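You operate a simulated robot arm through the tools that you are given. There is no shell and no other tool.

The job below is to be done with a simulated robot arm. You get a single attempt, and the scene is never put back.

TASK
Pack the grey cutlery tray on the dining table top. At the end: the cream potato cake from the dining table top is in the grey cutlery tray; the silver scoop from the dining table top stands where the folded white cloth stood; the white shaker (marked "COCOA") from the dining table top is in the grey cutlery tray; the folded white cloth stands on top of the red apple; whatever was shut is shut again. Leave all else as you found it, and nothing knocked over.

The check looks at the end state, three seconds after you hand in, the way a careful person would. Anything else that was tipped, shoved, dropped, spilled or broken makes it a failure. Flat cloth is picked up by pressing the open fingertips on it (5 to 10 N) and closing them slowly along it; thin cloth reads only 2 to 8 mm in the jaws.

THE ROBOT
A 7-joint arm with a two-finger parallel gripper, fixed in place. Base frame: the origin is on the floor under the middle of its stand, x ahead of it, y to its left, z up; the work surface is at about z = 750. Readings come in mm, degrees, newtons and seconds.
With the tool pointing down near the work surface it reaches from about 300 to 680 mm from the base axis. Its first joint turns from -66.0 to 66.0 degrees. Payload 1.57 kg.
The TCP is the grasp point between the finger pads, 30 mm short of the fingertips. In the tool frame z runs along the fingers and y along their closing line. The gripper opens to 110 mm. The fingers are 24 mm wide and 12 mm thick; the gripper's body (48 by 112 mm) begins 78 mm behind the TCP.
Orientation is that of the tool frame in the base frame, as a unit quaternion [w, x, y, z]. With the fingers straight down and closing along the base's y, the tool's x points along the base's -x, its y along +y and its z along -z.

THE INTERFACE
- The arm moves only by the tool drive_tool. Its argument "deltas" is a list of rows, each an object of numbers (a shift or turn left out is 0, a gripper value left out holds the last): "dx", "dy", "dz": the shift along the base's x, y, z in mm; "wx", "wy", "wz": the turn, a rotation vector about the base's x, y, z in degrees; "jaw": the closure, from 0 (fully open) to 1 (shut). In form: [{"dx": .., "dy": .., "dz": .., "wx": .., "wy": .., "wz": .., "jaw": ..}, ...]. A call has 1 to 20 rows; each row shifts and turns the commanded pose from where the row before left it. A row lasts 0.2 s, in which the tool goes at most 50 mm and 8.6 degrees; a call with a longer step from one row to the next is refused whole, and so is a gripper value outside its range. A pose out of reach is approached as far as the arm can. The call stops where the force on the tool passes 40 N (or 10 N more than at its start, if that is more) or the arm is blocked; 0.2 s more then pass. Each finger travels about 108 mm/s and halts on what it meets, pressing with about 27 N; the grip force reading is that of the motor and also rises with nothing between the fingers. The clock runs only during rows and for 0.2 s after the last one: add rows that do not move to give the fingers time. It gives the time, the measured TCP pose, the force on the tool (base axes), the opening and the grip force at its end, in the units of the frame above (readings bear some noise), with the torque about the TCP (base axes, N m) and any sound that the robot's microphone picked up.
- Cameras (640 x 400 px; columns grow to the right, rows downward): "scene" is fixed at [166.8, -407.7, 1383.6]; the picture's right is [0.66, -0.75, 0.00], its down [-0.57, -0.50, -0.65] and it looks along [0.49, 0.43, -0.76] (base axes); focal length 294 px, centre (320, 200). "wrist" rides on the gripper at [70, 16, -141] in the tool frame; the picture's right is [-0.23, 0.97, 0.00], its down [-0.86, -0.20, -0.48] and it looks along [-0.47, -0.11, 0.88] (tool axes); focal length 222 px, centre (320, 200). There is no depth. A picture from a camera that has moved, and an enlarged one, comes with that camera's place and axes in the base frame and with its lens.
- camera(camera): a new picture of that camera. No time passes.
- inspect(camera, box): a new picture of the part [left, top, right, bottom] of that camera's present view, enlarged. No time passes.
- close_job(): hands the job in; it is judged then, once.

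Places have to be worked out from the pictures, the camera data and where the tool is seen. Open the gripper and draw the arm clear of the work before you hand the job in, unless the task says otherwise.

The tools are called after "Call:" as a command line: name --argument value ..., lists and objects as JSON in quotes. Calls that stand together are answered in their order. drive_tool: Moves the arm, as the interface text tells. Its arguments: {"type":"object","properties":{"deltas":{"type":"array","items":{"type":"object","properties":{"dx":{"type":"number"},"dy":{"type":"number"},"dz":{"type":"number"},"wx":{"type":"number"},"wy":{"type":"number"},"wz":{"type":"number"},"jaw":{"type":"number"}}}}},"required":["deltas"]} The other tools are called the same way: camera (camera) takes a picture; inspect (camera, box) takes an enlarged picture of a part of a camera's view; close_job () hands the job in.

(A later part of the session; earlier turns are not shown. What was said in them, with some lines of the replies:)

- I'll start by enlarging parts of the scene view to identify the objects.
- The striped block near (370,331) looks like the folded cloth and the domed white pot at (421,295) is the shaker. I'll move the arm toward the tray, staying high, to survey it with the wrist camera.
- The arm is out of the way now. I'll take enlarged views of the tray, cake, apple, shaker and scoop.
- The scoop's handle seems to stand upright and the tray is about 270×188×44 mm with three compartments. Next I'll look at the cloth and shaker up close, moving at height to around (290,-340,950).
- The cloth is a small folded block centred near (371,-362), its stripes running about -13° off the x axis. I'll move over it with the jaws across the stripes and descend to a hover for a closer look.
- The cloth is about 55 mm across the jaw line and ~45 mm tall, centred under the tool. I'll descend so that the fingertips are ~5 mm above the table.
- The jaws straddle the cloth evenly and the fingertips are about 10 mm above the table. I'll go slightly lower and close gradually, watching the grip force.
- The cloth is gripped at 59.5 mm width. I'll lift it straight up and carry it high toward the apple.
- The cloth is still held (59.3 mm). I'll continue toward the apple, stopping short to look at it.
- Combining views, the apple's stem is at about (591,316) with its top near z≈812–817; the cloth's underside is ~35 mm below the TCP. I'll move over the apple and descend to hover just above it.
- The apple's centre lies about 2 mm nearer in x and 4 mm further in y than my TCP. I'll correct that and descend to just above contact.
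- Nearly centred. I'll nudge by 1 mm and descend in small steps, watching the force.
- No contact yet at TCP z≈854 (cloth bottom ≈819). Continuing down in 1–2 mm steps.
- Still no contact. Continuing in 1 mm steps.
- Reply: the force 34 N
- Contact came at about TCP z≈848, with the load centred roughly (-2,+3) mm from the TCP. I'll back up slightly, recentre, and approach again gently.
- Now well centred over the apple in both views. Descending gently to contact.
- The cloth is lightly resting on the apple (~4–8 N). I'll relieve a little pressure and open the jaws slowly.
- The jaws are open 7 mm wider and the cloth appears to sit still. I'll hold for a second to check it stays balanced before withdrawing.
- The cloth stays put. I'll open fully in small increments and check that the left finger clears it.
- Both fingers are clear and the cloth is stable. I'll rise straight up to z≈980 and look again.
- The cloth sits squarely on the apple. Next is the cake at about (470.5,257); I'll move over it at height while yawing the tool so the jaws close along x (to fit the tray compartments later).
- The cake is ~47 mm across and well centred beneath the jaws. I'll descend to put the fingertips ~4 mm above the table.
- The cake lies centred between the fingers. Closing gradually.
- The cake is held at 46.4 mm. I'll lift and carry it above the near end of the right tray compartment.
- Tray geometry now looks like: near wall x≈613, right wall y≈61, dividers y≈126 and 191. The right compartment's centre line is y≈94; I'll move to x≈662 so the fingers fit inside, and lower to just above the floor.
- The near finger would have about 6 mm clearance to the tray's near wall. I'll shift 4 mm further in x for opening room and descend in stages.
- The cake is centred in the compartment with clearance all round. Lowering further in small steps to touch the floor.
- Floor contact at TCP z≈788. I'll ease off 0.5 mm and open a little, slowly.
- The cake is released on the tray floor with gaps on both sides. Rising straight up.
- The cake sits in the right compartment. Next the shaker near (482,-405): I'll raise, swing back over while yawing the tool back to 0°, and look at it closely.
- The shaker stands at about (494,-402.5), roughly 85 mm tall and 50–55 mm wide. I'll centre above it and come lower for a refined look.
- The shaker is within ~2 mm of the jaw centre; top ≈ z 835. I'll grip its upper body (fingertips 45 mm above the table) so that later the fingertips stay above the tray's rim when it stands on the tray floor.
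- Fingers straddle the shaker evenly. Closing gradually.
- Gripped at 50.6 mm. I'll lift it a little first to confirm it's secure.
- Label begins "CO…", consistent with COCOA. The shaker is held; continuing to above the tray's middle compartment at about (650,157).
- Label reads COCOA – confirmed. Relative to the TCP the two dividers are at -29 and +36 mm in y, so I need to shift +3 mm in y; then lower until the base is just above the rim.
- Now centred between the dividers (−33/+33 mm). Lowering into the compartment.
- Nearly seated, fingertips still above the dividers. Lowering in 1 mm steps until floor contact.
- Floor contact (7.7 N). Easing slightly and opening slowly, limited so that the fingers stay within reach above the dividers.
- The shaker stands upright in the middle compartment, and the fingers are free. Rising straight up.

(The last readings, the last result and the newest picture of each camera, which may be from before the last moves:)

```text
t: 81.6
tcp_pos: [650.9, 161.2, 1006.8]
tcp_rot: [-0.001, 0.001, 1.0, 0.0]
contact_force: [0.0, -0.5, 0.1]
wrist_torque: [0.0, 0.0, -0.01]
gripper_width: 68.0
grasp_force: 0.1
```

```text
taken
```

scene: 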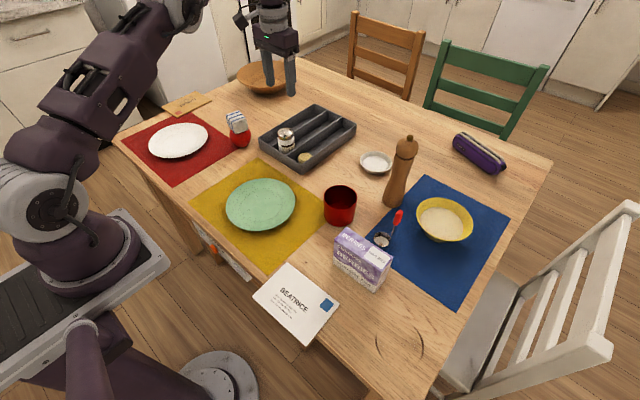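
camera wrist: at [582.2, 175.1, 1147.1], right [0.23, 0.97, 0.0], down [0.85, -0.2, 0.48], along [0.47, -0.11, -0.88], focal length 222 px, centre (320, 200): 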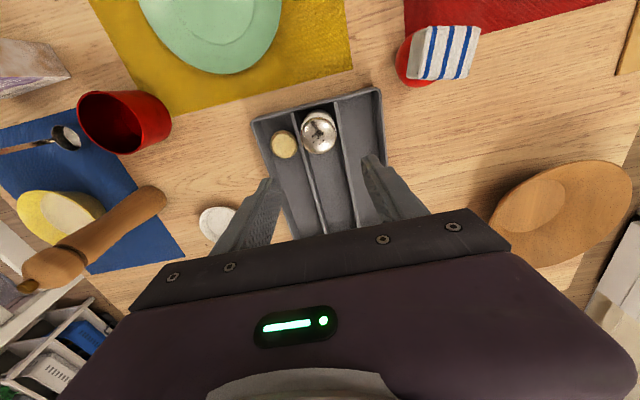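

Both tray items are in. Now the scoop near (571,-259) with its upright red handle; I'll move high to a viewpoint in front of it.

Call:
drive_tool --deltas '[{"dx": -11, "dy": -30, "jaw": 0.2}, {"dx": -11, "dy": -35, "jaw": 0.0}, {"dx": -11, "dy": -35}, {"dx": -11, "dy": -35}, {"dx": -11, "dy": -35}, {"dx": -11, "dy": -35}, {"dx": -11, "dy": -35}, {"dx": -11, "dy": -35}, {"dx": -11, "dy": -35}, {"dx": -11, "dy": -35}, {"dx": -11, "dy": -35}, {"dx": -11, "dy": -35}, {}, {}]'

Call:
camera --camera "wrist"

Call:
camera --camera "scene"

```text
t: 84.6
tcp_pos: [517.5, -253.5, 1006.4]
tcp_rot: [0.001, 0.001, 1.0, 0.0]
contact_force: [0.1, -1.0, 0.9]
wrist_torque: [0.02, 0.0, -0.02]
gripper_width: 109.9
grasp_force: 0.1
```

```text
taken
camera wrist: at [448.1, -239.7, 1147.6], right [0.23, 0.97, 0.0], down [0.86, -0.2, 0.48], along [0.47, -0.11, -0.88], focal length 222 px, centre (320, 200)
```

wrist: 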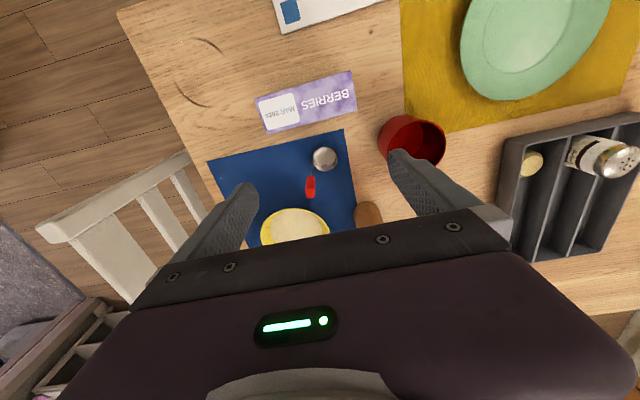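

```text
taken
```

scene: 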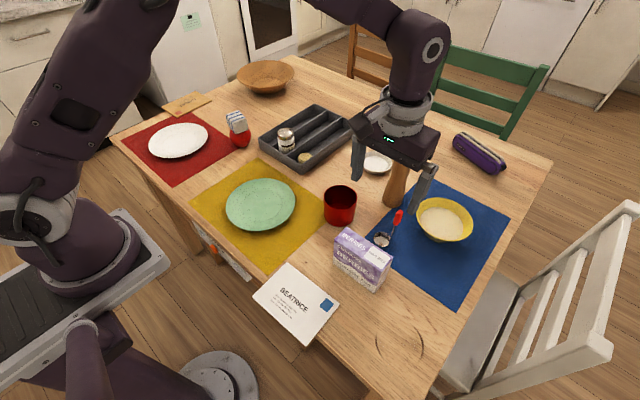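

Call:
inspect --camera "wrist" --box '[272, 130, 368, 205]'

Call:
inspect --camera "scene" --box '[364, 200, 420, 255]'

```text
5.33 times, centred on (320, 168) of wrist
camera zoom: at [448.1, -239.7, 1147.6], right [0.23, 0.97, 0.0], down [0.86, -0.2, 0.48], along [0.47, -0.11, -0.88], focal length 1185 px, centre (320, 373)
```

zoom: 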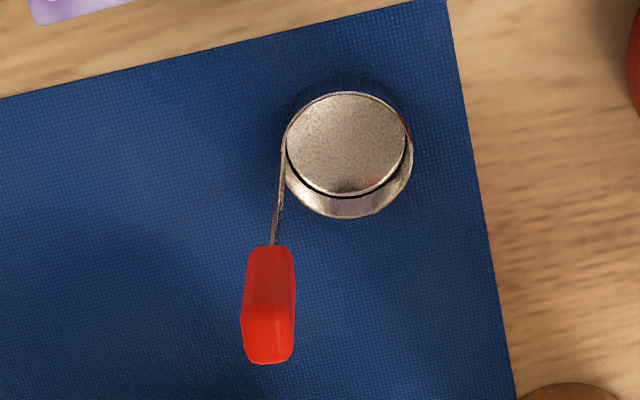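

```text
7.27 times, centred on (392, 228) of scene
camera zoom: at [166.8, -407.8, 1383.6], right [0.66, -0.75, 0.0], down [-0.57, -0.5, -0.65], along [0.49, 0.43, -0.76], focal length 2138 px, centre (-204, 0)
```

zoom: 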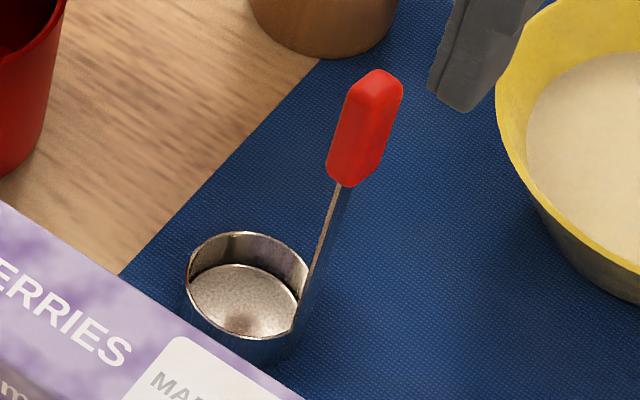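

The scoop's handle stands vertically at about (564,-280), top at z≈900, bowl centre near (570,-259), its flat faces about -15° in yaw. I'll centre above the handle with that yaw and hover just above it.

Call:
drive_tool --deltas '[{"dx": 15, "dy": -9, "wz": -5}, {"dx": 15, "dy": -9, "wz": -5}, {"dx": 14.5, "dy": -7, "wz": -5}, {"dz": -20}, {"dz": -20}, {"dz": -12}, {}, {}]'

Call:
camera --camera "wrist"

Call:
inspect --camera "scene" --box '[350, 140, 478, 260]'

```text
t: 86.4
tcp_pos: [563.6, -279.2, 953.6]
tcp_rot: [0.0, 0.13, 0.991, 0.0]
contact_force: [0.0, 0.0, 0.1]
wrist_torque: [0.01, -0.02, -0.01]
gripper_width: 110.1
grasp_force: 0.1
```

```text
taken
camera wrist: at [500.3, -247.6, 1094.3], right [0.47, 0.88, 0.0], down [0.77, -0.41, 0.48], along [0.42, -0.23, -0.88], focal length 222 px, centre (320, 200)
```

wrist: 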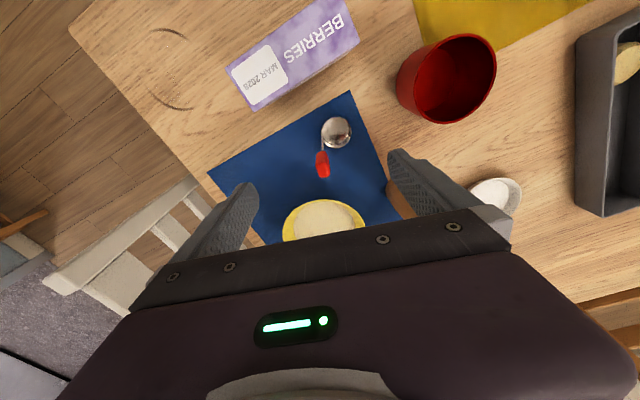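

```text
3.33 times, centred on (414, 200) of scene
camera zoom: at [166.8, -407.7, 1383.6], right [0.66, -0.75, 0.0], down [-0.57, -0.5, -0.65], along [0.49, 0.43, -0.76], focal length 980 px, centre (7, 200)
```

zoom: 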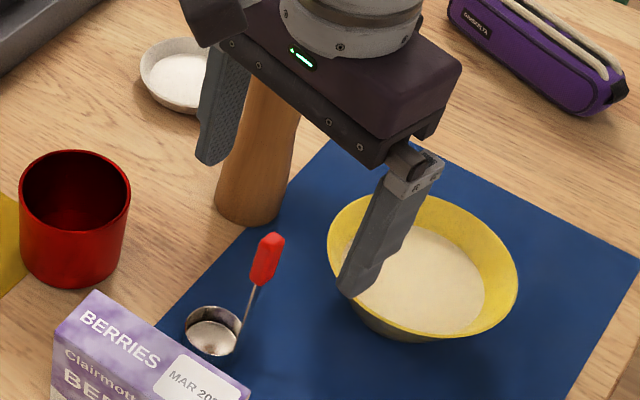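

Call:
inspect --camera "wrist" --box '[288, 105, 368, 185]'

```text
5.00 times, centred on (328, 145) of wrist
camera zoom: at [500.3, -247.6, 1094.3], right [0.47, 0.88, 0.0], down [0.77, -0.41, 0.48], along [0.42, -0.23, -0.88], focal length 1111 px, centre (280, 475)
```

zoom: 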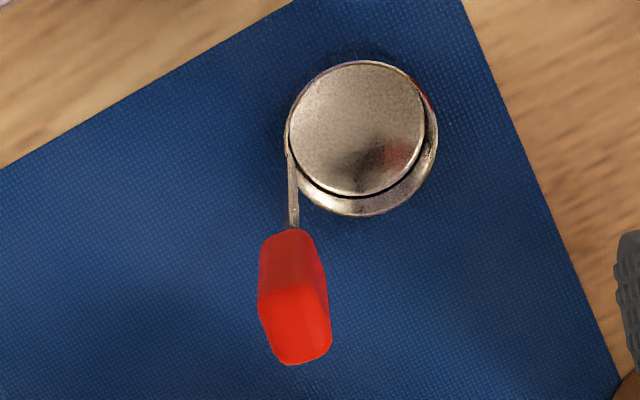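

The handle's faces line up with the jaws; it's about (+2,+1.5) mm off. I'll correct and descend so the pads bracket the red grip.

Call:
drive_tool --deltas '[{"dx": 2, "dy": 1.5, "dz": -20}, {"dz": -20}, {"dz": -20}, {"dz": -14}, {"dz": -6}, {}, {}]'

Call:
camera --camera "wrist"

Call:
inspect --camera "scene" --box '[350, 160, 446, 250]'

```text
t: 88.0
tcp_pos: [563.4, -279.4, 872.4]
tcp_rot: [0.0, 0.13, 0.991, 0.0]
contact_force: [-0.1, 0.2, 0.0]
wrist_torque: [-0.03, -0.02, 0.0]
gripper_width: 110.1
grasp_force: 0.1
```

```text
taken
camera wrist: at [502.1, -247.7, 1013.6], right [0.47, 0.88, 0.0], down [0.77, -0.41, 0.48], along [0.42, -0.23, -0.88], focal length 222 px, centre (320, 200)
```

wrist: 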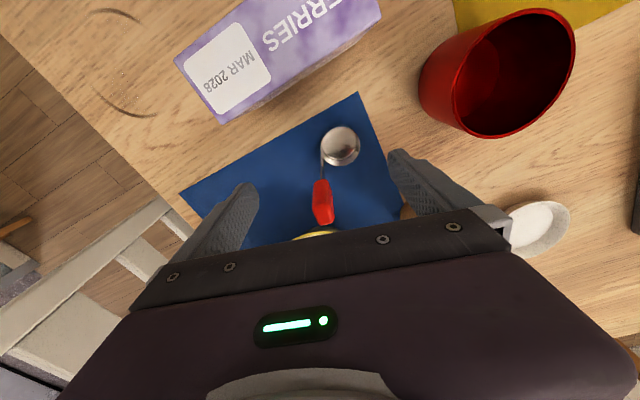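

```text
4.44 times, centred on (398, 205) of scene
camera zoom: at [166.8, -407.7, 1383.6], right [0.66, -0.75, 0.0], down [-0.57, -0.5, -0.65], along [0.49, 0.43, -0.76], focal length 1306 px, centre (-27, 178)
```

zoom: 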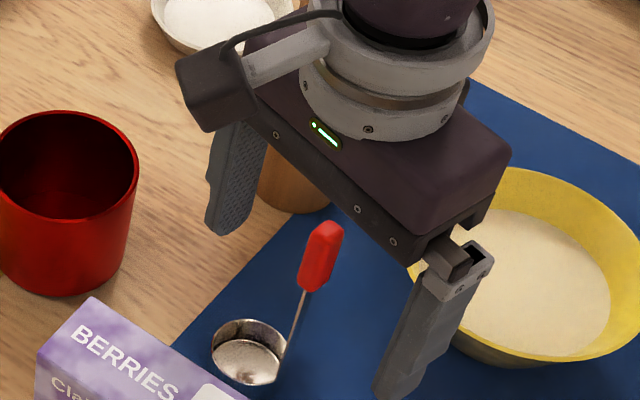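

The handle sits between the fingers. Closing progressively, slower near contact.

Call:
drive_tool --deltas '[{"jaw": 0.2}, {"jaw": 0.4}, {"jaw": 0.6}, {"jaw": 0.74}, {"jaw": 0.8}, {}]'

Call:
inspect --camera "wrist" --box '[256, 100, 384, 240]'

```text
t: 89.4
tcp_pos: [564.5, -279.2, 873.8]
tcp_rot: [-0.001, 0.13, 0.991, 0.0]
contact_force: [-0.4, 1.0, 0.4]
wrist_torque: [-0.01, 0.0, -0.01]
gripper_width: 22.0
grasp_force: 0.0
```

```text
2.86 times, centred on (320, 170) of wrist
camera zoom: at [502.1, -247.7, 1013.7], right [0.47, 0.88, 0.0], down [0.77, -0.41, 0.48], along [0.42, -0.23, -0.88], focal length 635 px, centre (320, 286)
```

zoom: 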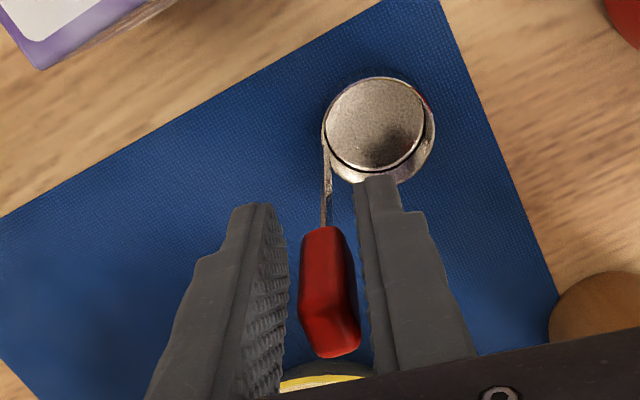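

The handle is ~1.5 mm nearer the right finger. I'll shift slightly to centre it, then close slowly.

Call:
drive_tool --deltas '[{"dx": 0.4, "dy": 1.5}, {"jaw": 0.84}, {"jaw": 0.87}, {}]'

Call:
inspect --camera "wrist" --box '[256, 100, 384, 240]'

```text
t: 90.4
tcp_pos: [564.8, -277.1, 873.3]
tcp_rot: [0.0, 0.131, 0.991, 0.0]
contact_force: [-0.5, 0.4, 0.1]
wrist_torque: [0.02, 0.0, -0.01]
gripper_width: 14.0
grasp_force: 0.1
```

```text
2.86 times, centred on (320, 170) of wrist
camera zoom: at [502.2, -246.1, 1013.9], right [0.47, 0.88, 0.0], down [0.77, -0.41, 0.48], along [0.42, -0.23, -0.88], focal length 635 px, centre (320, 286)
```

zoom: 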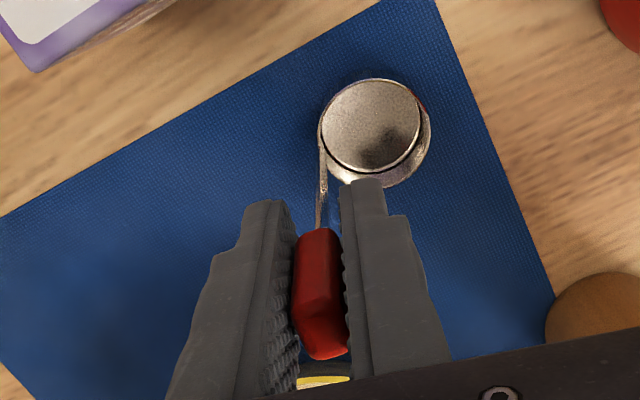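

Call:
drive_tool --deltas '[{"jaw": 0.885}, {"jaw": 0.9}, {"jaw": 0.915}, {"jaw": 0.93}, {"jaw": 0.95}, {}, {}]'

Call:
inspect --camera "wrist" --box '[256, 100, 384, 240]'

Call:
inspect --camera "scene" --box '[350, 160, 446, 250]'

```text
t: 92.0
tcp_pos: [564.3, -278.4, 873.1]
tcp_rot: [0.0, 0.13, 0.991, 0.0]
contact_force: [0.2, -0.2, 0.3]
wrist_torque: [0.04, -0.03, -0.04]
gripper_width: 11.2
grasp_force: 27.1
```

```text
2.86 times, centred on (320, 170) of wrist
camera zoom: at [502.2, -246.1, 1013.9], right [0.47, 0.88, 0.0], down [0.77, -0.41, 0.48], along [0.42, -0.23, -0.88], focal length 635 px, centre (320, 286)
```

zoom: 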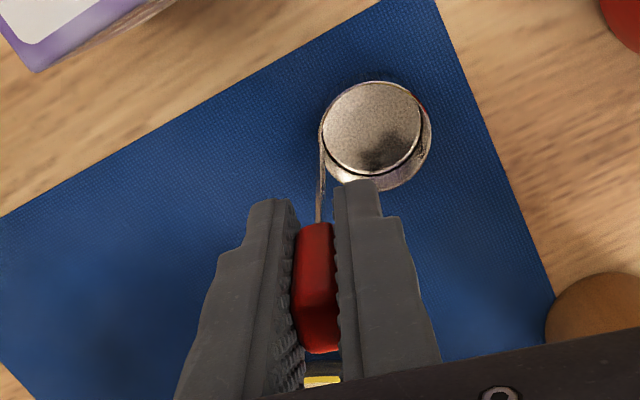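

```text
4.44 times, centred on (398, 205) of scene
camera zoom: at [166.8, -407.7, 1383.6], right [0.66, -0.75, 0.0], down [-0.57, -0.5, -0.65], along [0.49, 0.43, -0.76], focal length 1306 px, centre (-27, 178)
```

zoom: 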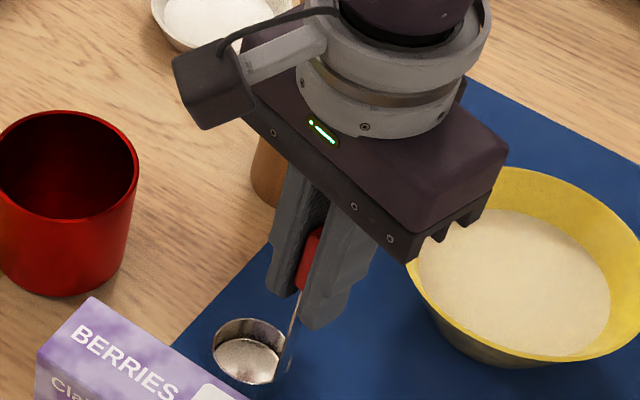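

The handle is held at 11.2 mm. Lifting straight up gently and checking the scoop hangs upright.

Call:
drive_tool --deltas '[{"dz": 3}, {"dz": 7}, {"dz": 15}, {"dz": 25}, {"dz": 30}, {"dz": 30}, {"dz": 25}, {}, {}]'

Call:
camera --camera "wrist"

Call:
camera --camera "scene"

```text
t: 94.0
tcp_pos: [564.5, -278.3, 1008.0]
tcp_rot: [0.0, 0.131, 0.991, 0.0]
contact_force: [0.2, -0.2, 0.4]
wrist_torque: [-0.04, -0.01, 0.01]
gripper_width: 11.4
grasp_force: 27.4
```

```text
taken
camera wrist: at [502.9, -245.3, 1149.2], right [0.47, 0.88, 0.0], down [0.77, -0.41, 0.48], along [0.42, -0.23, -0.88], focal length 222 px, centre (320, 200)
```

wrist: 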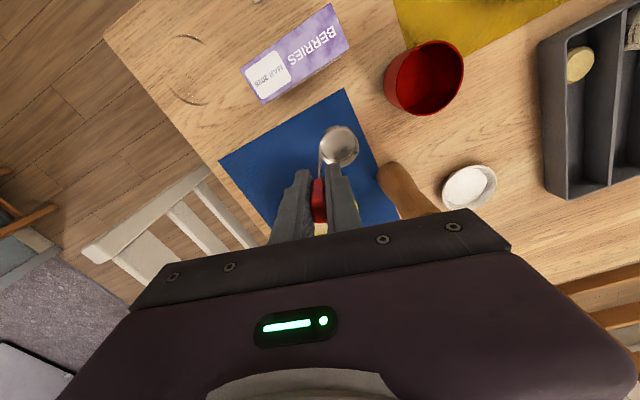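

```text
taken
```

scene: 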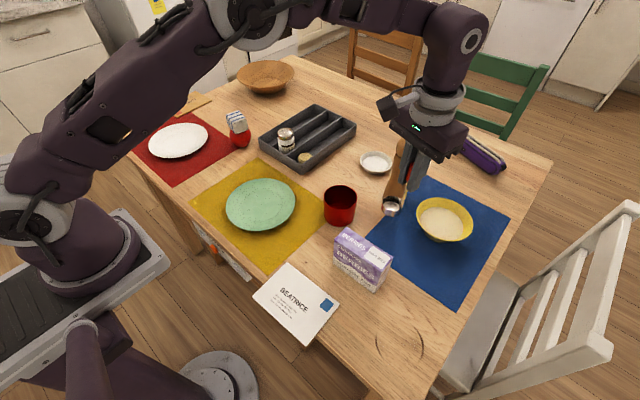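

Call:
inspect --camera "wrist" --box '[256, 100, 384, 240]'

Call:
inspect --camera "scene" --box '[350, 130, 446, 230]'

```text
2.86 times, centred on (320, 170) of wrist
camera zoom: at [502.9, -245.3, 1149.2], right [0.47, 0.88, 0.0], down [0.77, -0.41, 0.48], along [0.42, -0.23, -0.88], focal length 635 px, centre (320, 286)
```

zoom: 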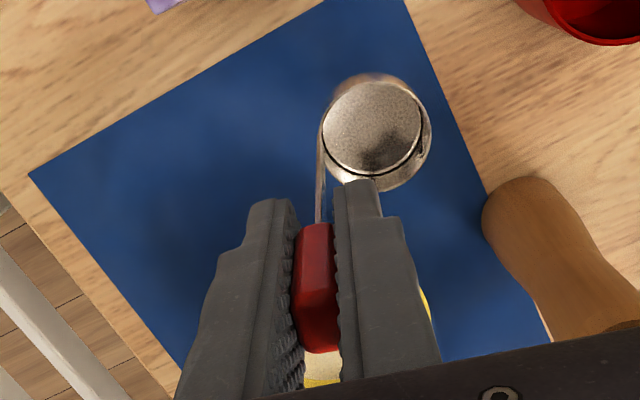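

```text
4.00 times, centred on (398, 180) of scene
camera zoom: at [166.8, -407.7, 1383.6], right [0.66, -0.75, 0.0], down [-0.57, -0.5, -0.65], along [0.49, 0.43, -0.76], focal length 1176 px, centre (8, 280)
```

zoom: 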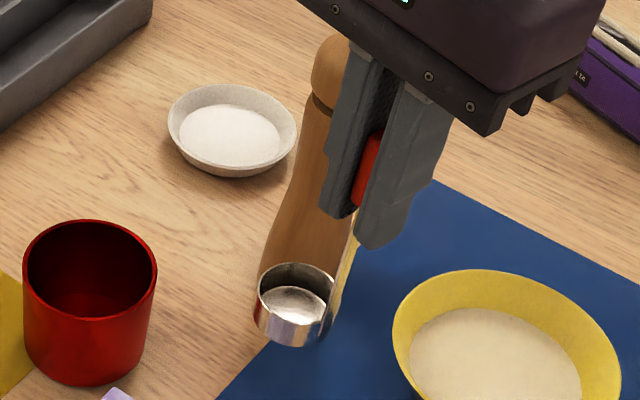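

The scoop hangs upright, its bowl about (+3.6,+21.7) mm from the TCP. I'll carry it over the cereal box to where the cloth stood, aiming for the bowl centre at about (371,-360).

Call:
drive_tool --deltas '[{"dx": -10, "dy": -5}, {"dx": -18, "dy": -9.5}, {"dx": -18, "dy": -9.5}, {"dx": -18, "dy": -9.5}, {"dx": -18, "dy": -9.5}, {"dx": -18, "dy": -9.5}, {"dx": -18, "dy": -9.5}, {"dx": -18, "dy": -9.5}, {"dx": -18, "dy": -9.5}, {"dx": -18, "dy": -9.5}, {"dx": -18, "dy": -9.5}, {"dx": -9, "dy": -4.7}, {}, {}]'

Call:
camera --camera "wrist"

Call:
camera --camera "scene"

```text
t: 97.0
tcp_pos: [364.2, -380.7, 1008.6]
tcp_rot: [0.0, 0.13, 0.991, 0.0]
contact_force: [0.2, -0.5, -0.2]
wrist_torque: [0.0, 0.0, 0.01]
gripper_width: 11.1
grasp_force: 26.8
```

```text
taken
camera wrist: at [302.4, -349.3, 1148.8], right [0.47, 0.88, 0.0], down [0.77, -0.41, 0.48], along [0.42, -0.23, -0.88], focal length 222 px, centre (320, 200)
```

wrist: 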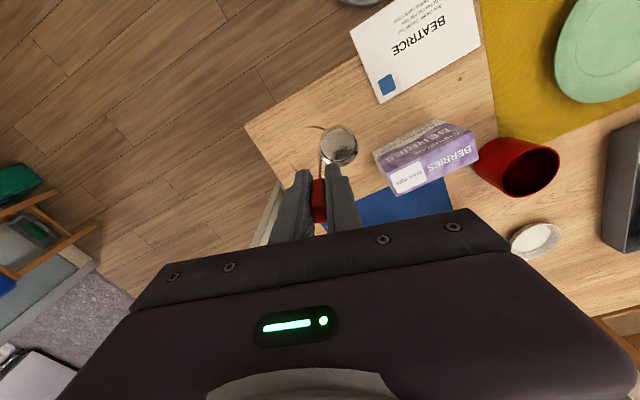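

```text
taken
```

scene: 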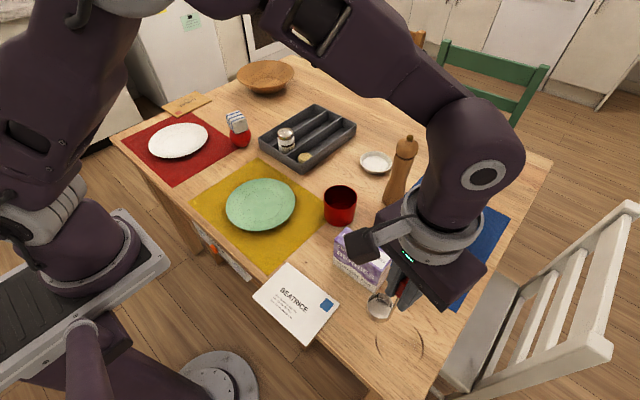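

Over the spot. Descending to ~25 mm above the table to check placement.

Call:
drive_tool --deltas '[{"dx": 1, "dz": -15}, {"dz": -25}, {"dz": -25}, {"dz": -25}, {"dz": -20}, {}, {}]'

Call:
camera --camera "wrist"

Call:
inspect --camera "scene" --box '[320, 260, 448, 360]'

```text
t: 98.6
tcp_pos: [365.9, -381.2, 897.1]
tcp_rot: [0.001, 0.131, 0.991, 0.0]
contact_force: [0.1, -0.8, -0.9]
wrist_torque: [0.03, -0.02, 0.0]
gripper_width: 11.4
grasp_force: 27.2
```

```text
taken
camera wrist: at [304.6, -349.2, 1038.7], right [0.47, 0.88, 0.0], down [0.77, -0.41, 0.48], along [0.42, -0.23, -0.88], focal length 222 px, centre (320, 200)
```

wrist: 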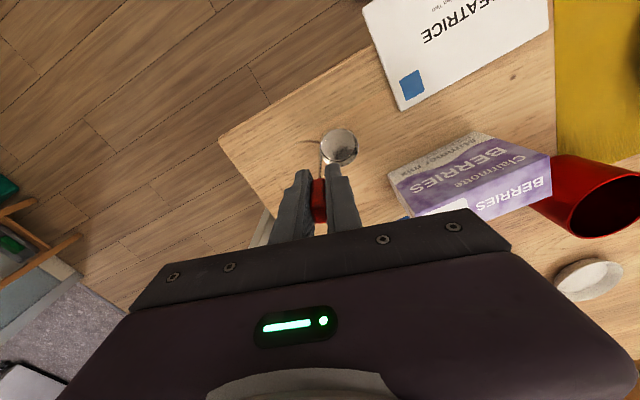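

```text
4.00 times, centred on (384, 310) of scene
camera zoom: at [166.8, -407.8, 1383.6], right [0.66, -0.75, 0.0], down [-0.57, -0.5, -0.65], along [0.49, 0.43, -0.76], focal length 1176 px, centre (64, -240)
```

zoom: 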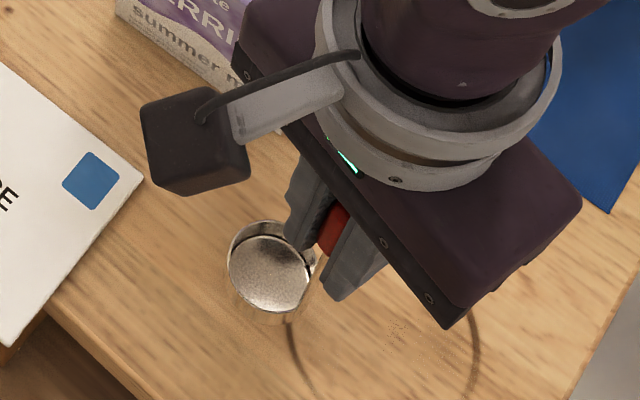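

Placement looks right. Lowering to near-contact and then in 1 mm steps.

Call:
drive_tool --deltas '[{"dz": -10}, {"dz": -8}, {"dz": -4}, {}, {}]'

Call:
drive_tool --deltas '[{"dz": -1}, {"dz": -1}, {}]'

Call:
drive_tool --deltas '[{"dz": -1}, {}]'

```text
t: 99.8
tcp_pos: [365.7, -381.5, 877.2]
tcp_rot: [0.001, 0.13, 0.991, 0.0]
contact_force: [-0.5, 0.3, -0.8]
wrist_torque: [-0.04, 0.0, 0.01]
gripper_width: 11.2
grasp_force: 26.3
```

```text
t: 100.6
tcp_pos: [366.6, -382.3, 873.8]
tcp_rot: [0.0, 0.129, 0.992, -0.001]
contact_force: [0.4, 0.6, -0.2]
wrist_torque: [-0.04, -0.01, -0.01]
gripper_width: 11.4
grasp_force: 27.0
```

```text
t: 101.2
tcp_pos: [367.6, -380.5, 872.7]
tcp_rot: [0.0, 0.13, 0.992, 0.0]
contact_force: [-0.8, 0.2, -0.8]
wrist_torque: [0.03, -0.01, 0.01]
gripper_width: 11.3
grasp_force: 27.1
```

Call:
drive_tool --deltas '[{"dz": -0.7}, {}]'

Call:
drive_tool --deltas '[{"dz": -0.7}, {}]'

```text
t: 101.8
tcp_pos: [367.7, -380.9, 872.7]
tcp_rot: [-0.001, 0.13, 0.991, 0.0]
contact_force: [-0.7, -0.6, 3.5]
wrist_torque: [0.02, 0.08, 0.04]
gripper_width: 11.1
grasp_force: 27.1
```

```text
t: 102.4
tcp_pos: [367.1, -381.8, 873.7]
tcp_rot: [0.0, 0.13, 0.991, -0.001]
contact_force: [-2.2, -1.3, 15.6]
wrist_torque: [0.17, 0.18, 0.02]
gripper_width: 11.2
grasp_force: 27.2
```

Contact made. I'll ease back 0.8 mm to remove the preload and open slowly.

Call:
drive_tool --deltas '[{"dz": 0.8}, {"jaw": 0.92}, {"jaw": 0.905}, {"jaw": 0.895}, {"jaw": 0.885}, {"jaw": 0.87}, {"jaw": 0.85}, {"jaw": 0.82}, {}, {}]'

Call:
inspect --camera "wrist" --box '[256, 100, 384, 240]'

Call:
inspect --camera "scene" --box '[320, 260, 448, 360]'

```text
t: 104.6
tcp_pos: [367.7, -381.6, 873.1]
tcp_rot: [0.0, 0.131, 0.991, 0.0]
contact_force: [-0.2, 0.1, 0.1]
wrist_torque: [-0.03, -0.03, 0.01]
gripper_width: 19.9
grasp_force: 0.0
```

```text
2.86 times, centred on (320, 170) of wrist
camera zoom: at [305.5, -350.2, 1014.0], right [0.47, 0.88, 0.0], down [0.77, -0.41, 0.48], along [0.42, -0.23, -0.88], focal length 635 px, centre (320, 286)
```

zoom: 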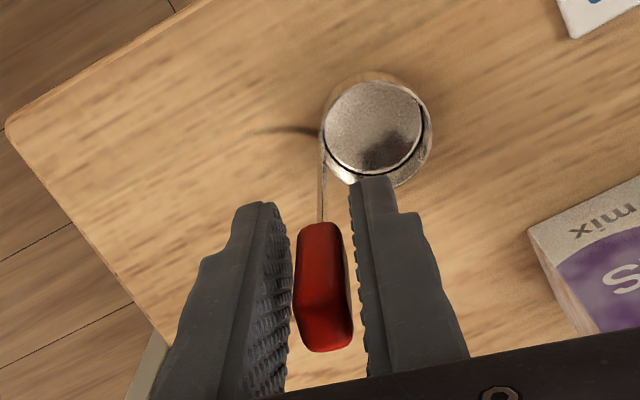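

```text
4.00 times, centred on (384, 310) of scene
camera zoom: at [166.8, -407.7, 1383.6], right [0.66, -0.75, 0.0], down [-0.57, -0.5, -0.65], along [0.49, 0.43, -0.76], focal length 1176 px, centre (64, -240)
```

zoom: 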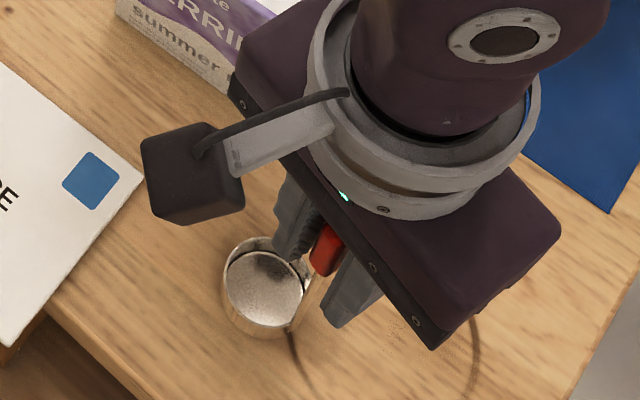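

The scoop stands free with gaps on both sides. I'll open wider and lift straight up.

Call:
drive_tool --deltas '[{"jaw": 0.75}, {"jaw": 0.65}, {"jaw": 0.5}, {"jaw": 0.4}, {"dz": 5}, {"dz": 15}, {"dz": 25}, {"dz": 35}, {"dz": 40}, {"dz": 40}, {}, {}]'

Call:
camera --camera "wrist"

Call:
camera --camera "scene"

```text
t: 107.2
tcp_pos: [367.2, -382.1, 1031.0]
tcp_rot: [0.0, 0.13, 0.991, 0.0]
contact_force: [0.2, -0.1, -0.1]
wrist_torque: [0.04, 0.0, 0.0]
gripper_width: 65.9
grasp_force: 0.0
```

```text
taken
camera wrist: at [305.1, -351.2, 1172.5], right [0.47, 0.88, 0.0], down [0.77, -0.41, 0.48], along [0.42, -0.23, -0.88], focal length 222 px, centre (320, 200)
```

wrist: 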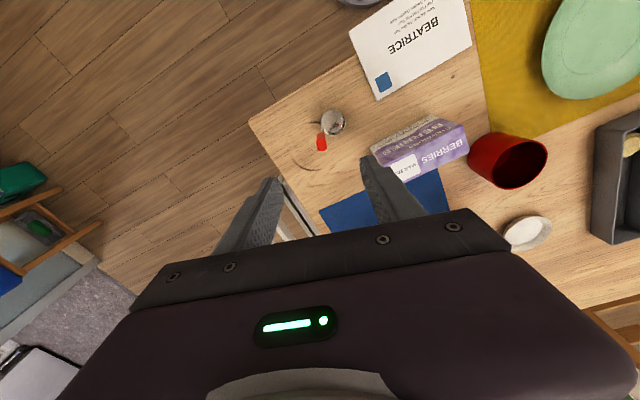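

```text
taken
```

scene: 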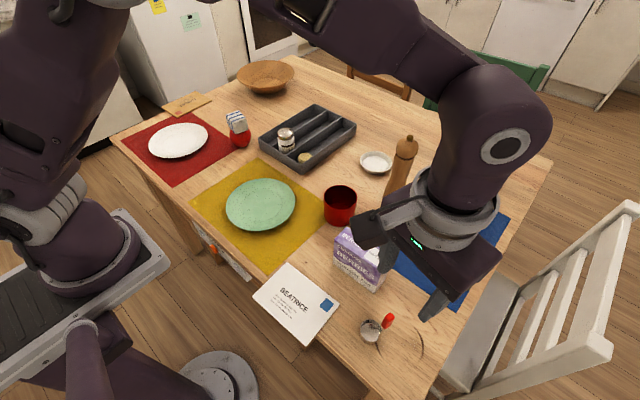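

The scoop stands where the cloth was. I'll withdraw the arm to near its starting pose and then verify everything.

Call:
drive_tool --deltas '[{"dz": 20, "jaw": 0.3}, {"dz": 25, "jaw": 0.1}, {"dy": 30, "wz": 5, "jaw": 0.0}, {"dy": 35, "wz": 5}, {"dy": 35, "wz": 5}, {"dy": 35}, {"dy": 35}, {"dy": 35}, {"dy": 35}, {"dy": 35}, {"dy": 35}, {"dy": 25}, {}, {}]'

Call:
camera --camera "scene"

Call:
inspect --camera "scene" --box '[330, 280, 450, 365]'

Call:
inspect --camera "scene" --box '[210, 90, 370, 190]'

Call:
camera --camera "wrist"

```text
t: 110.2
tcp_pos: [365.7, -46.7, 1079.3]
tcp_rot: [-0.001, 0.0, 1.0, -0.001]
contact_force: [0.1, 0.1, 0.6]
wrist_torque: [-0.02, 0.01, 0.03]
gripper_width: 110.1
grasp_force: 0.1
```

```text
taken
```

scene: 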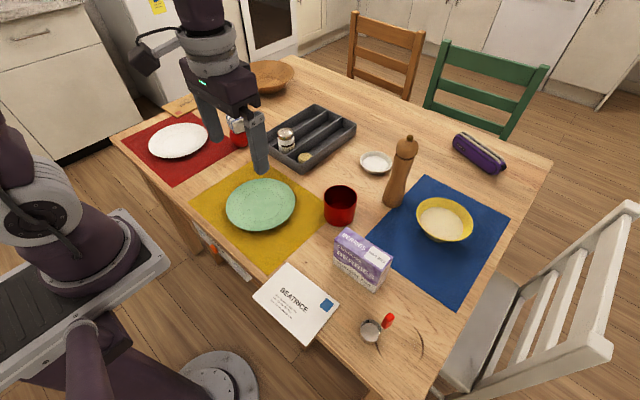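

```text
4.71 times, centred on (390, 322) of scene
camera zoom: at [166.8, -407.7, 1383.6], right [0.66, -0.75, 0.0], down [-0.57, -0.5, -0.65], along [0.49, 0.43, -0.76], focal length 1383 px, centre (-9, -376)
```

zoom: 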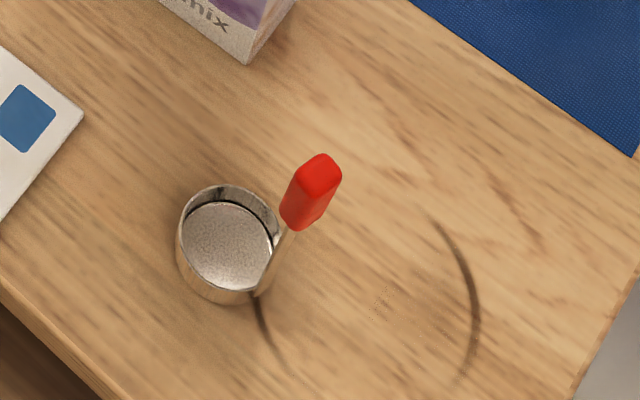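

```text
4.00 times, centred on (290, 140) of scene
camera zoom: at [166.8, -407.7, 1383.6], right [0.66, -0.75, 0.0], down [-0.57, -0.5, -0.65], along [0.49, 0.43, -0.76], focal length 1176 px, centre (440, 440)
```

zoom: 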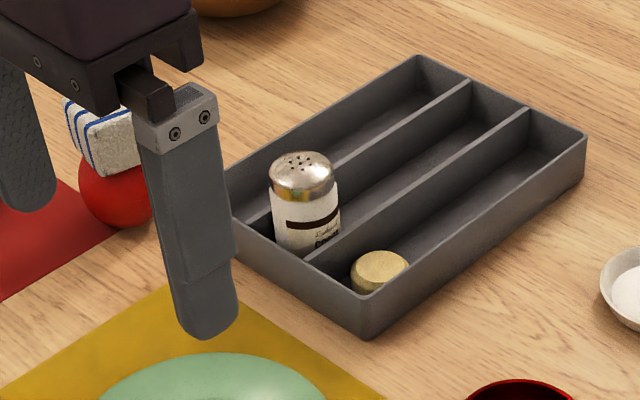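

```text
taken
camera wrist: at [297.6, -32.6, 1220.6], right [0.23, 0.97, 0.0], down [0.85, -0.2, 0.48], along [0.47, -0.11, -0.88], focal length 222 px, centre (320, 200)
```

wrist: 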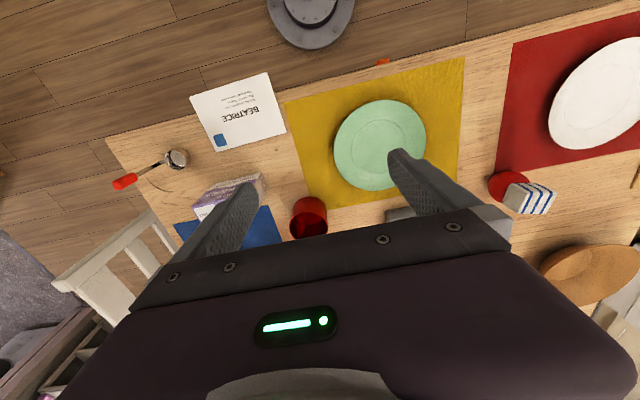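

Everything is in place: the cake and COCOA shaker are in the tray, the cloth is balanced on the apple, and the scoop stands on the cloth's old spot. The rest of the table looks unchanged, and the arm is clear with its gripper open, so I'm handing in.

Call:
close_job

```text
The job is handed in.
```

I packed the tray as asked and handed the job in. The final pictures, taken just before hand-in, show each item in place:

- **Potato cake:** it lies flat on the floor of the tray's right compartment.
- **White shaker:** I read "COCOA" on its label. It stands upright in the tray's middle compartment.
- **Folded white cloth:** it rests centred on top of the red apple. It stayed put after I let go, for the rest of the job.
- **Silver scoop:** it stands upright with its bowl on the cloth's old spot.

I opened nothing, so nothing needed shutting again. In the pictures, nothing else on the table has been moved or knocked over. The gripper is open and the arm is clear, close to its starting pose.
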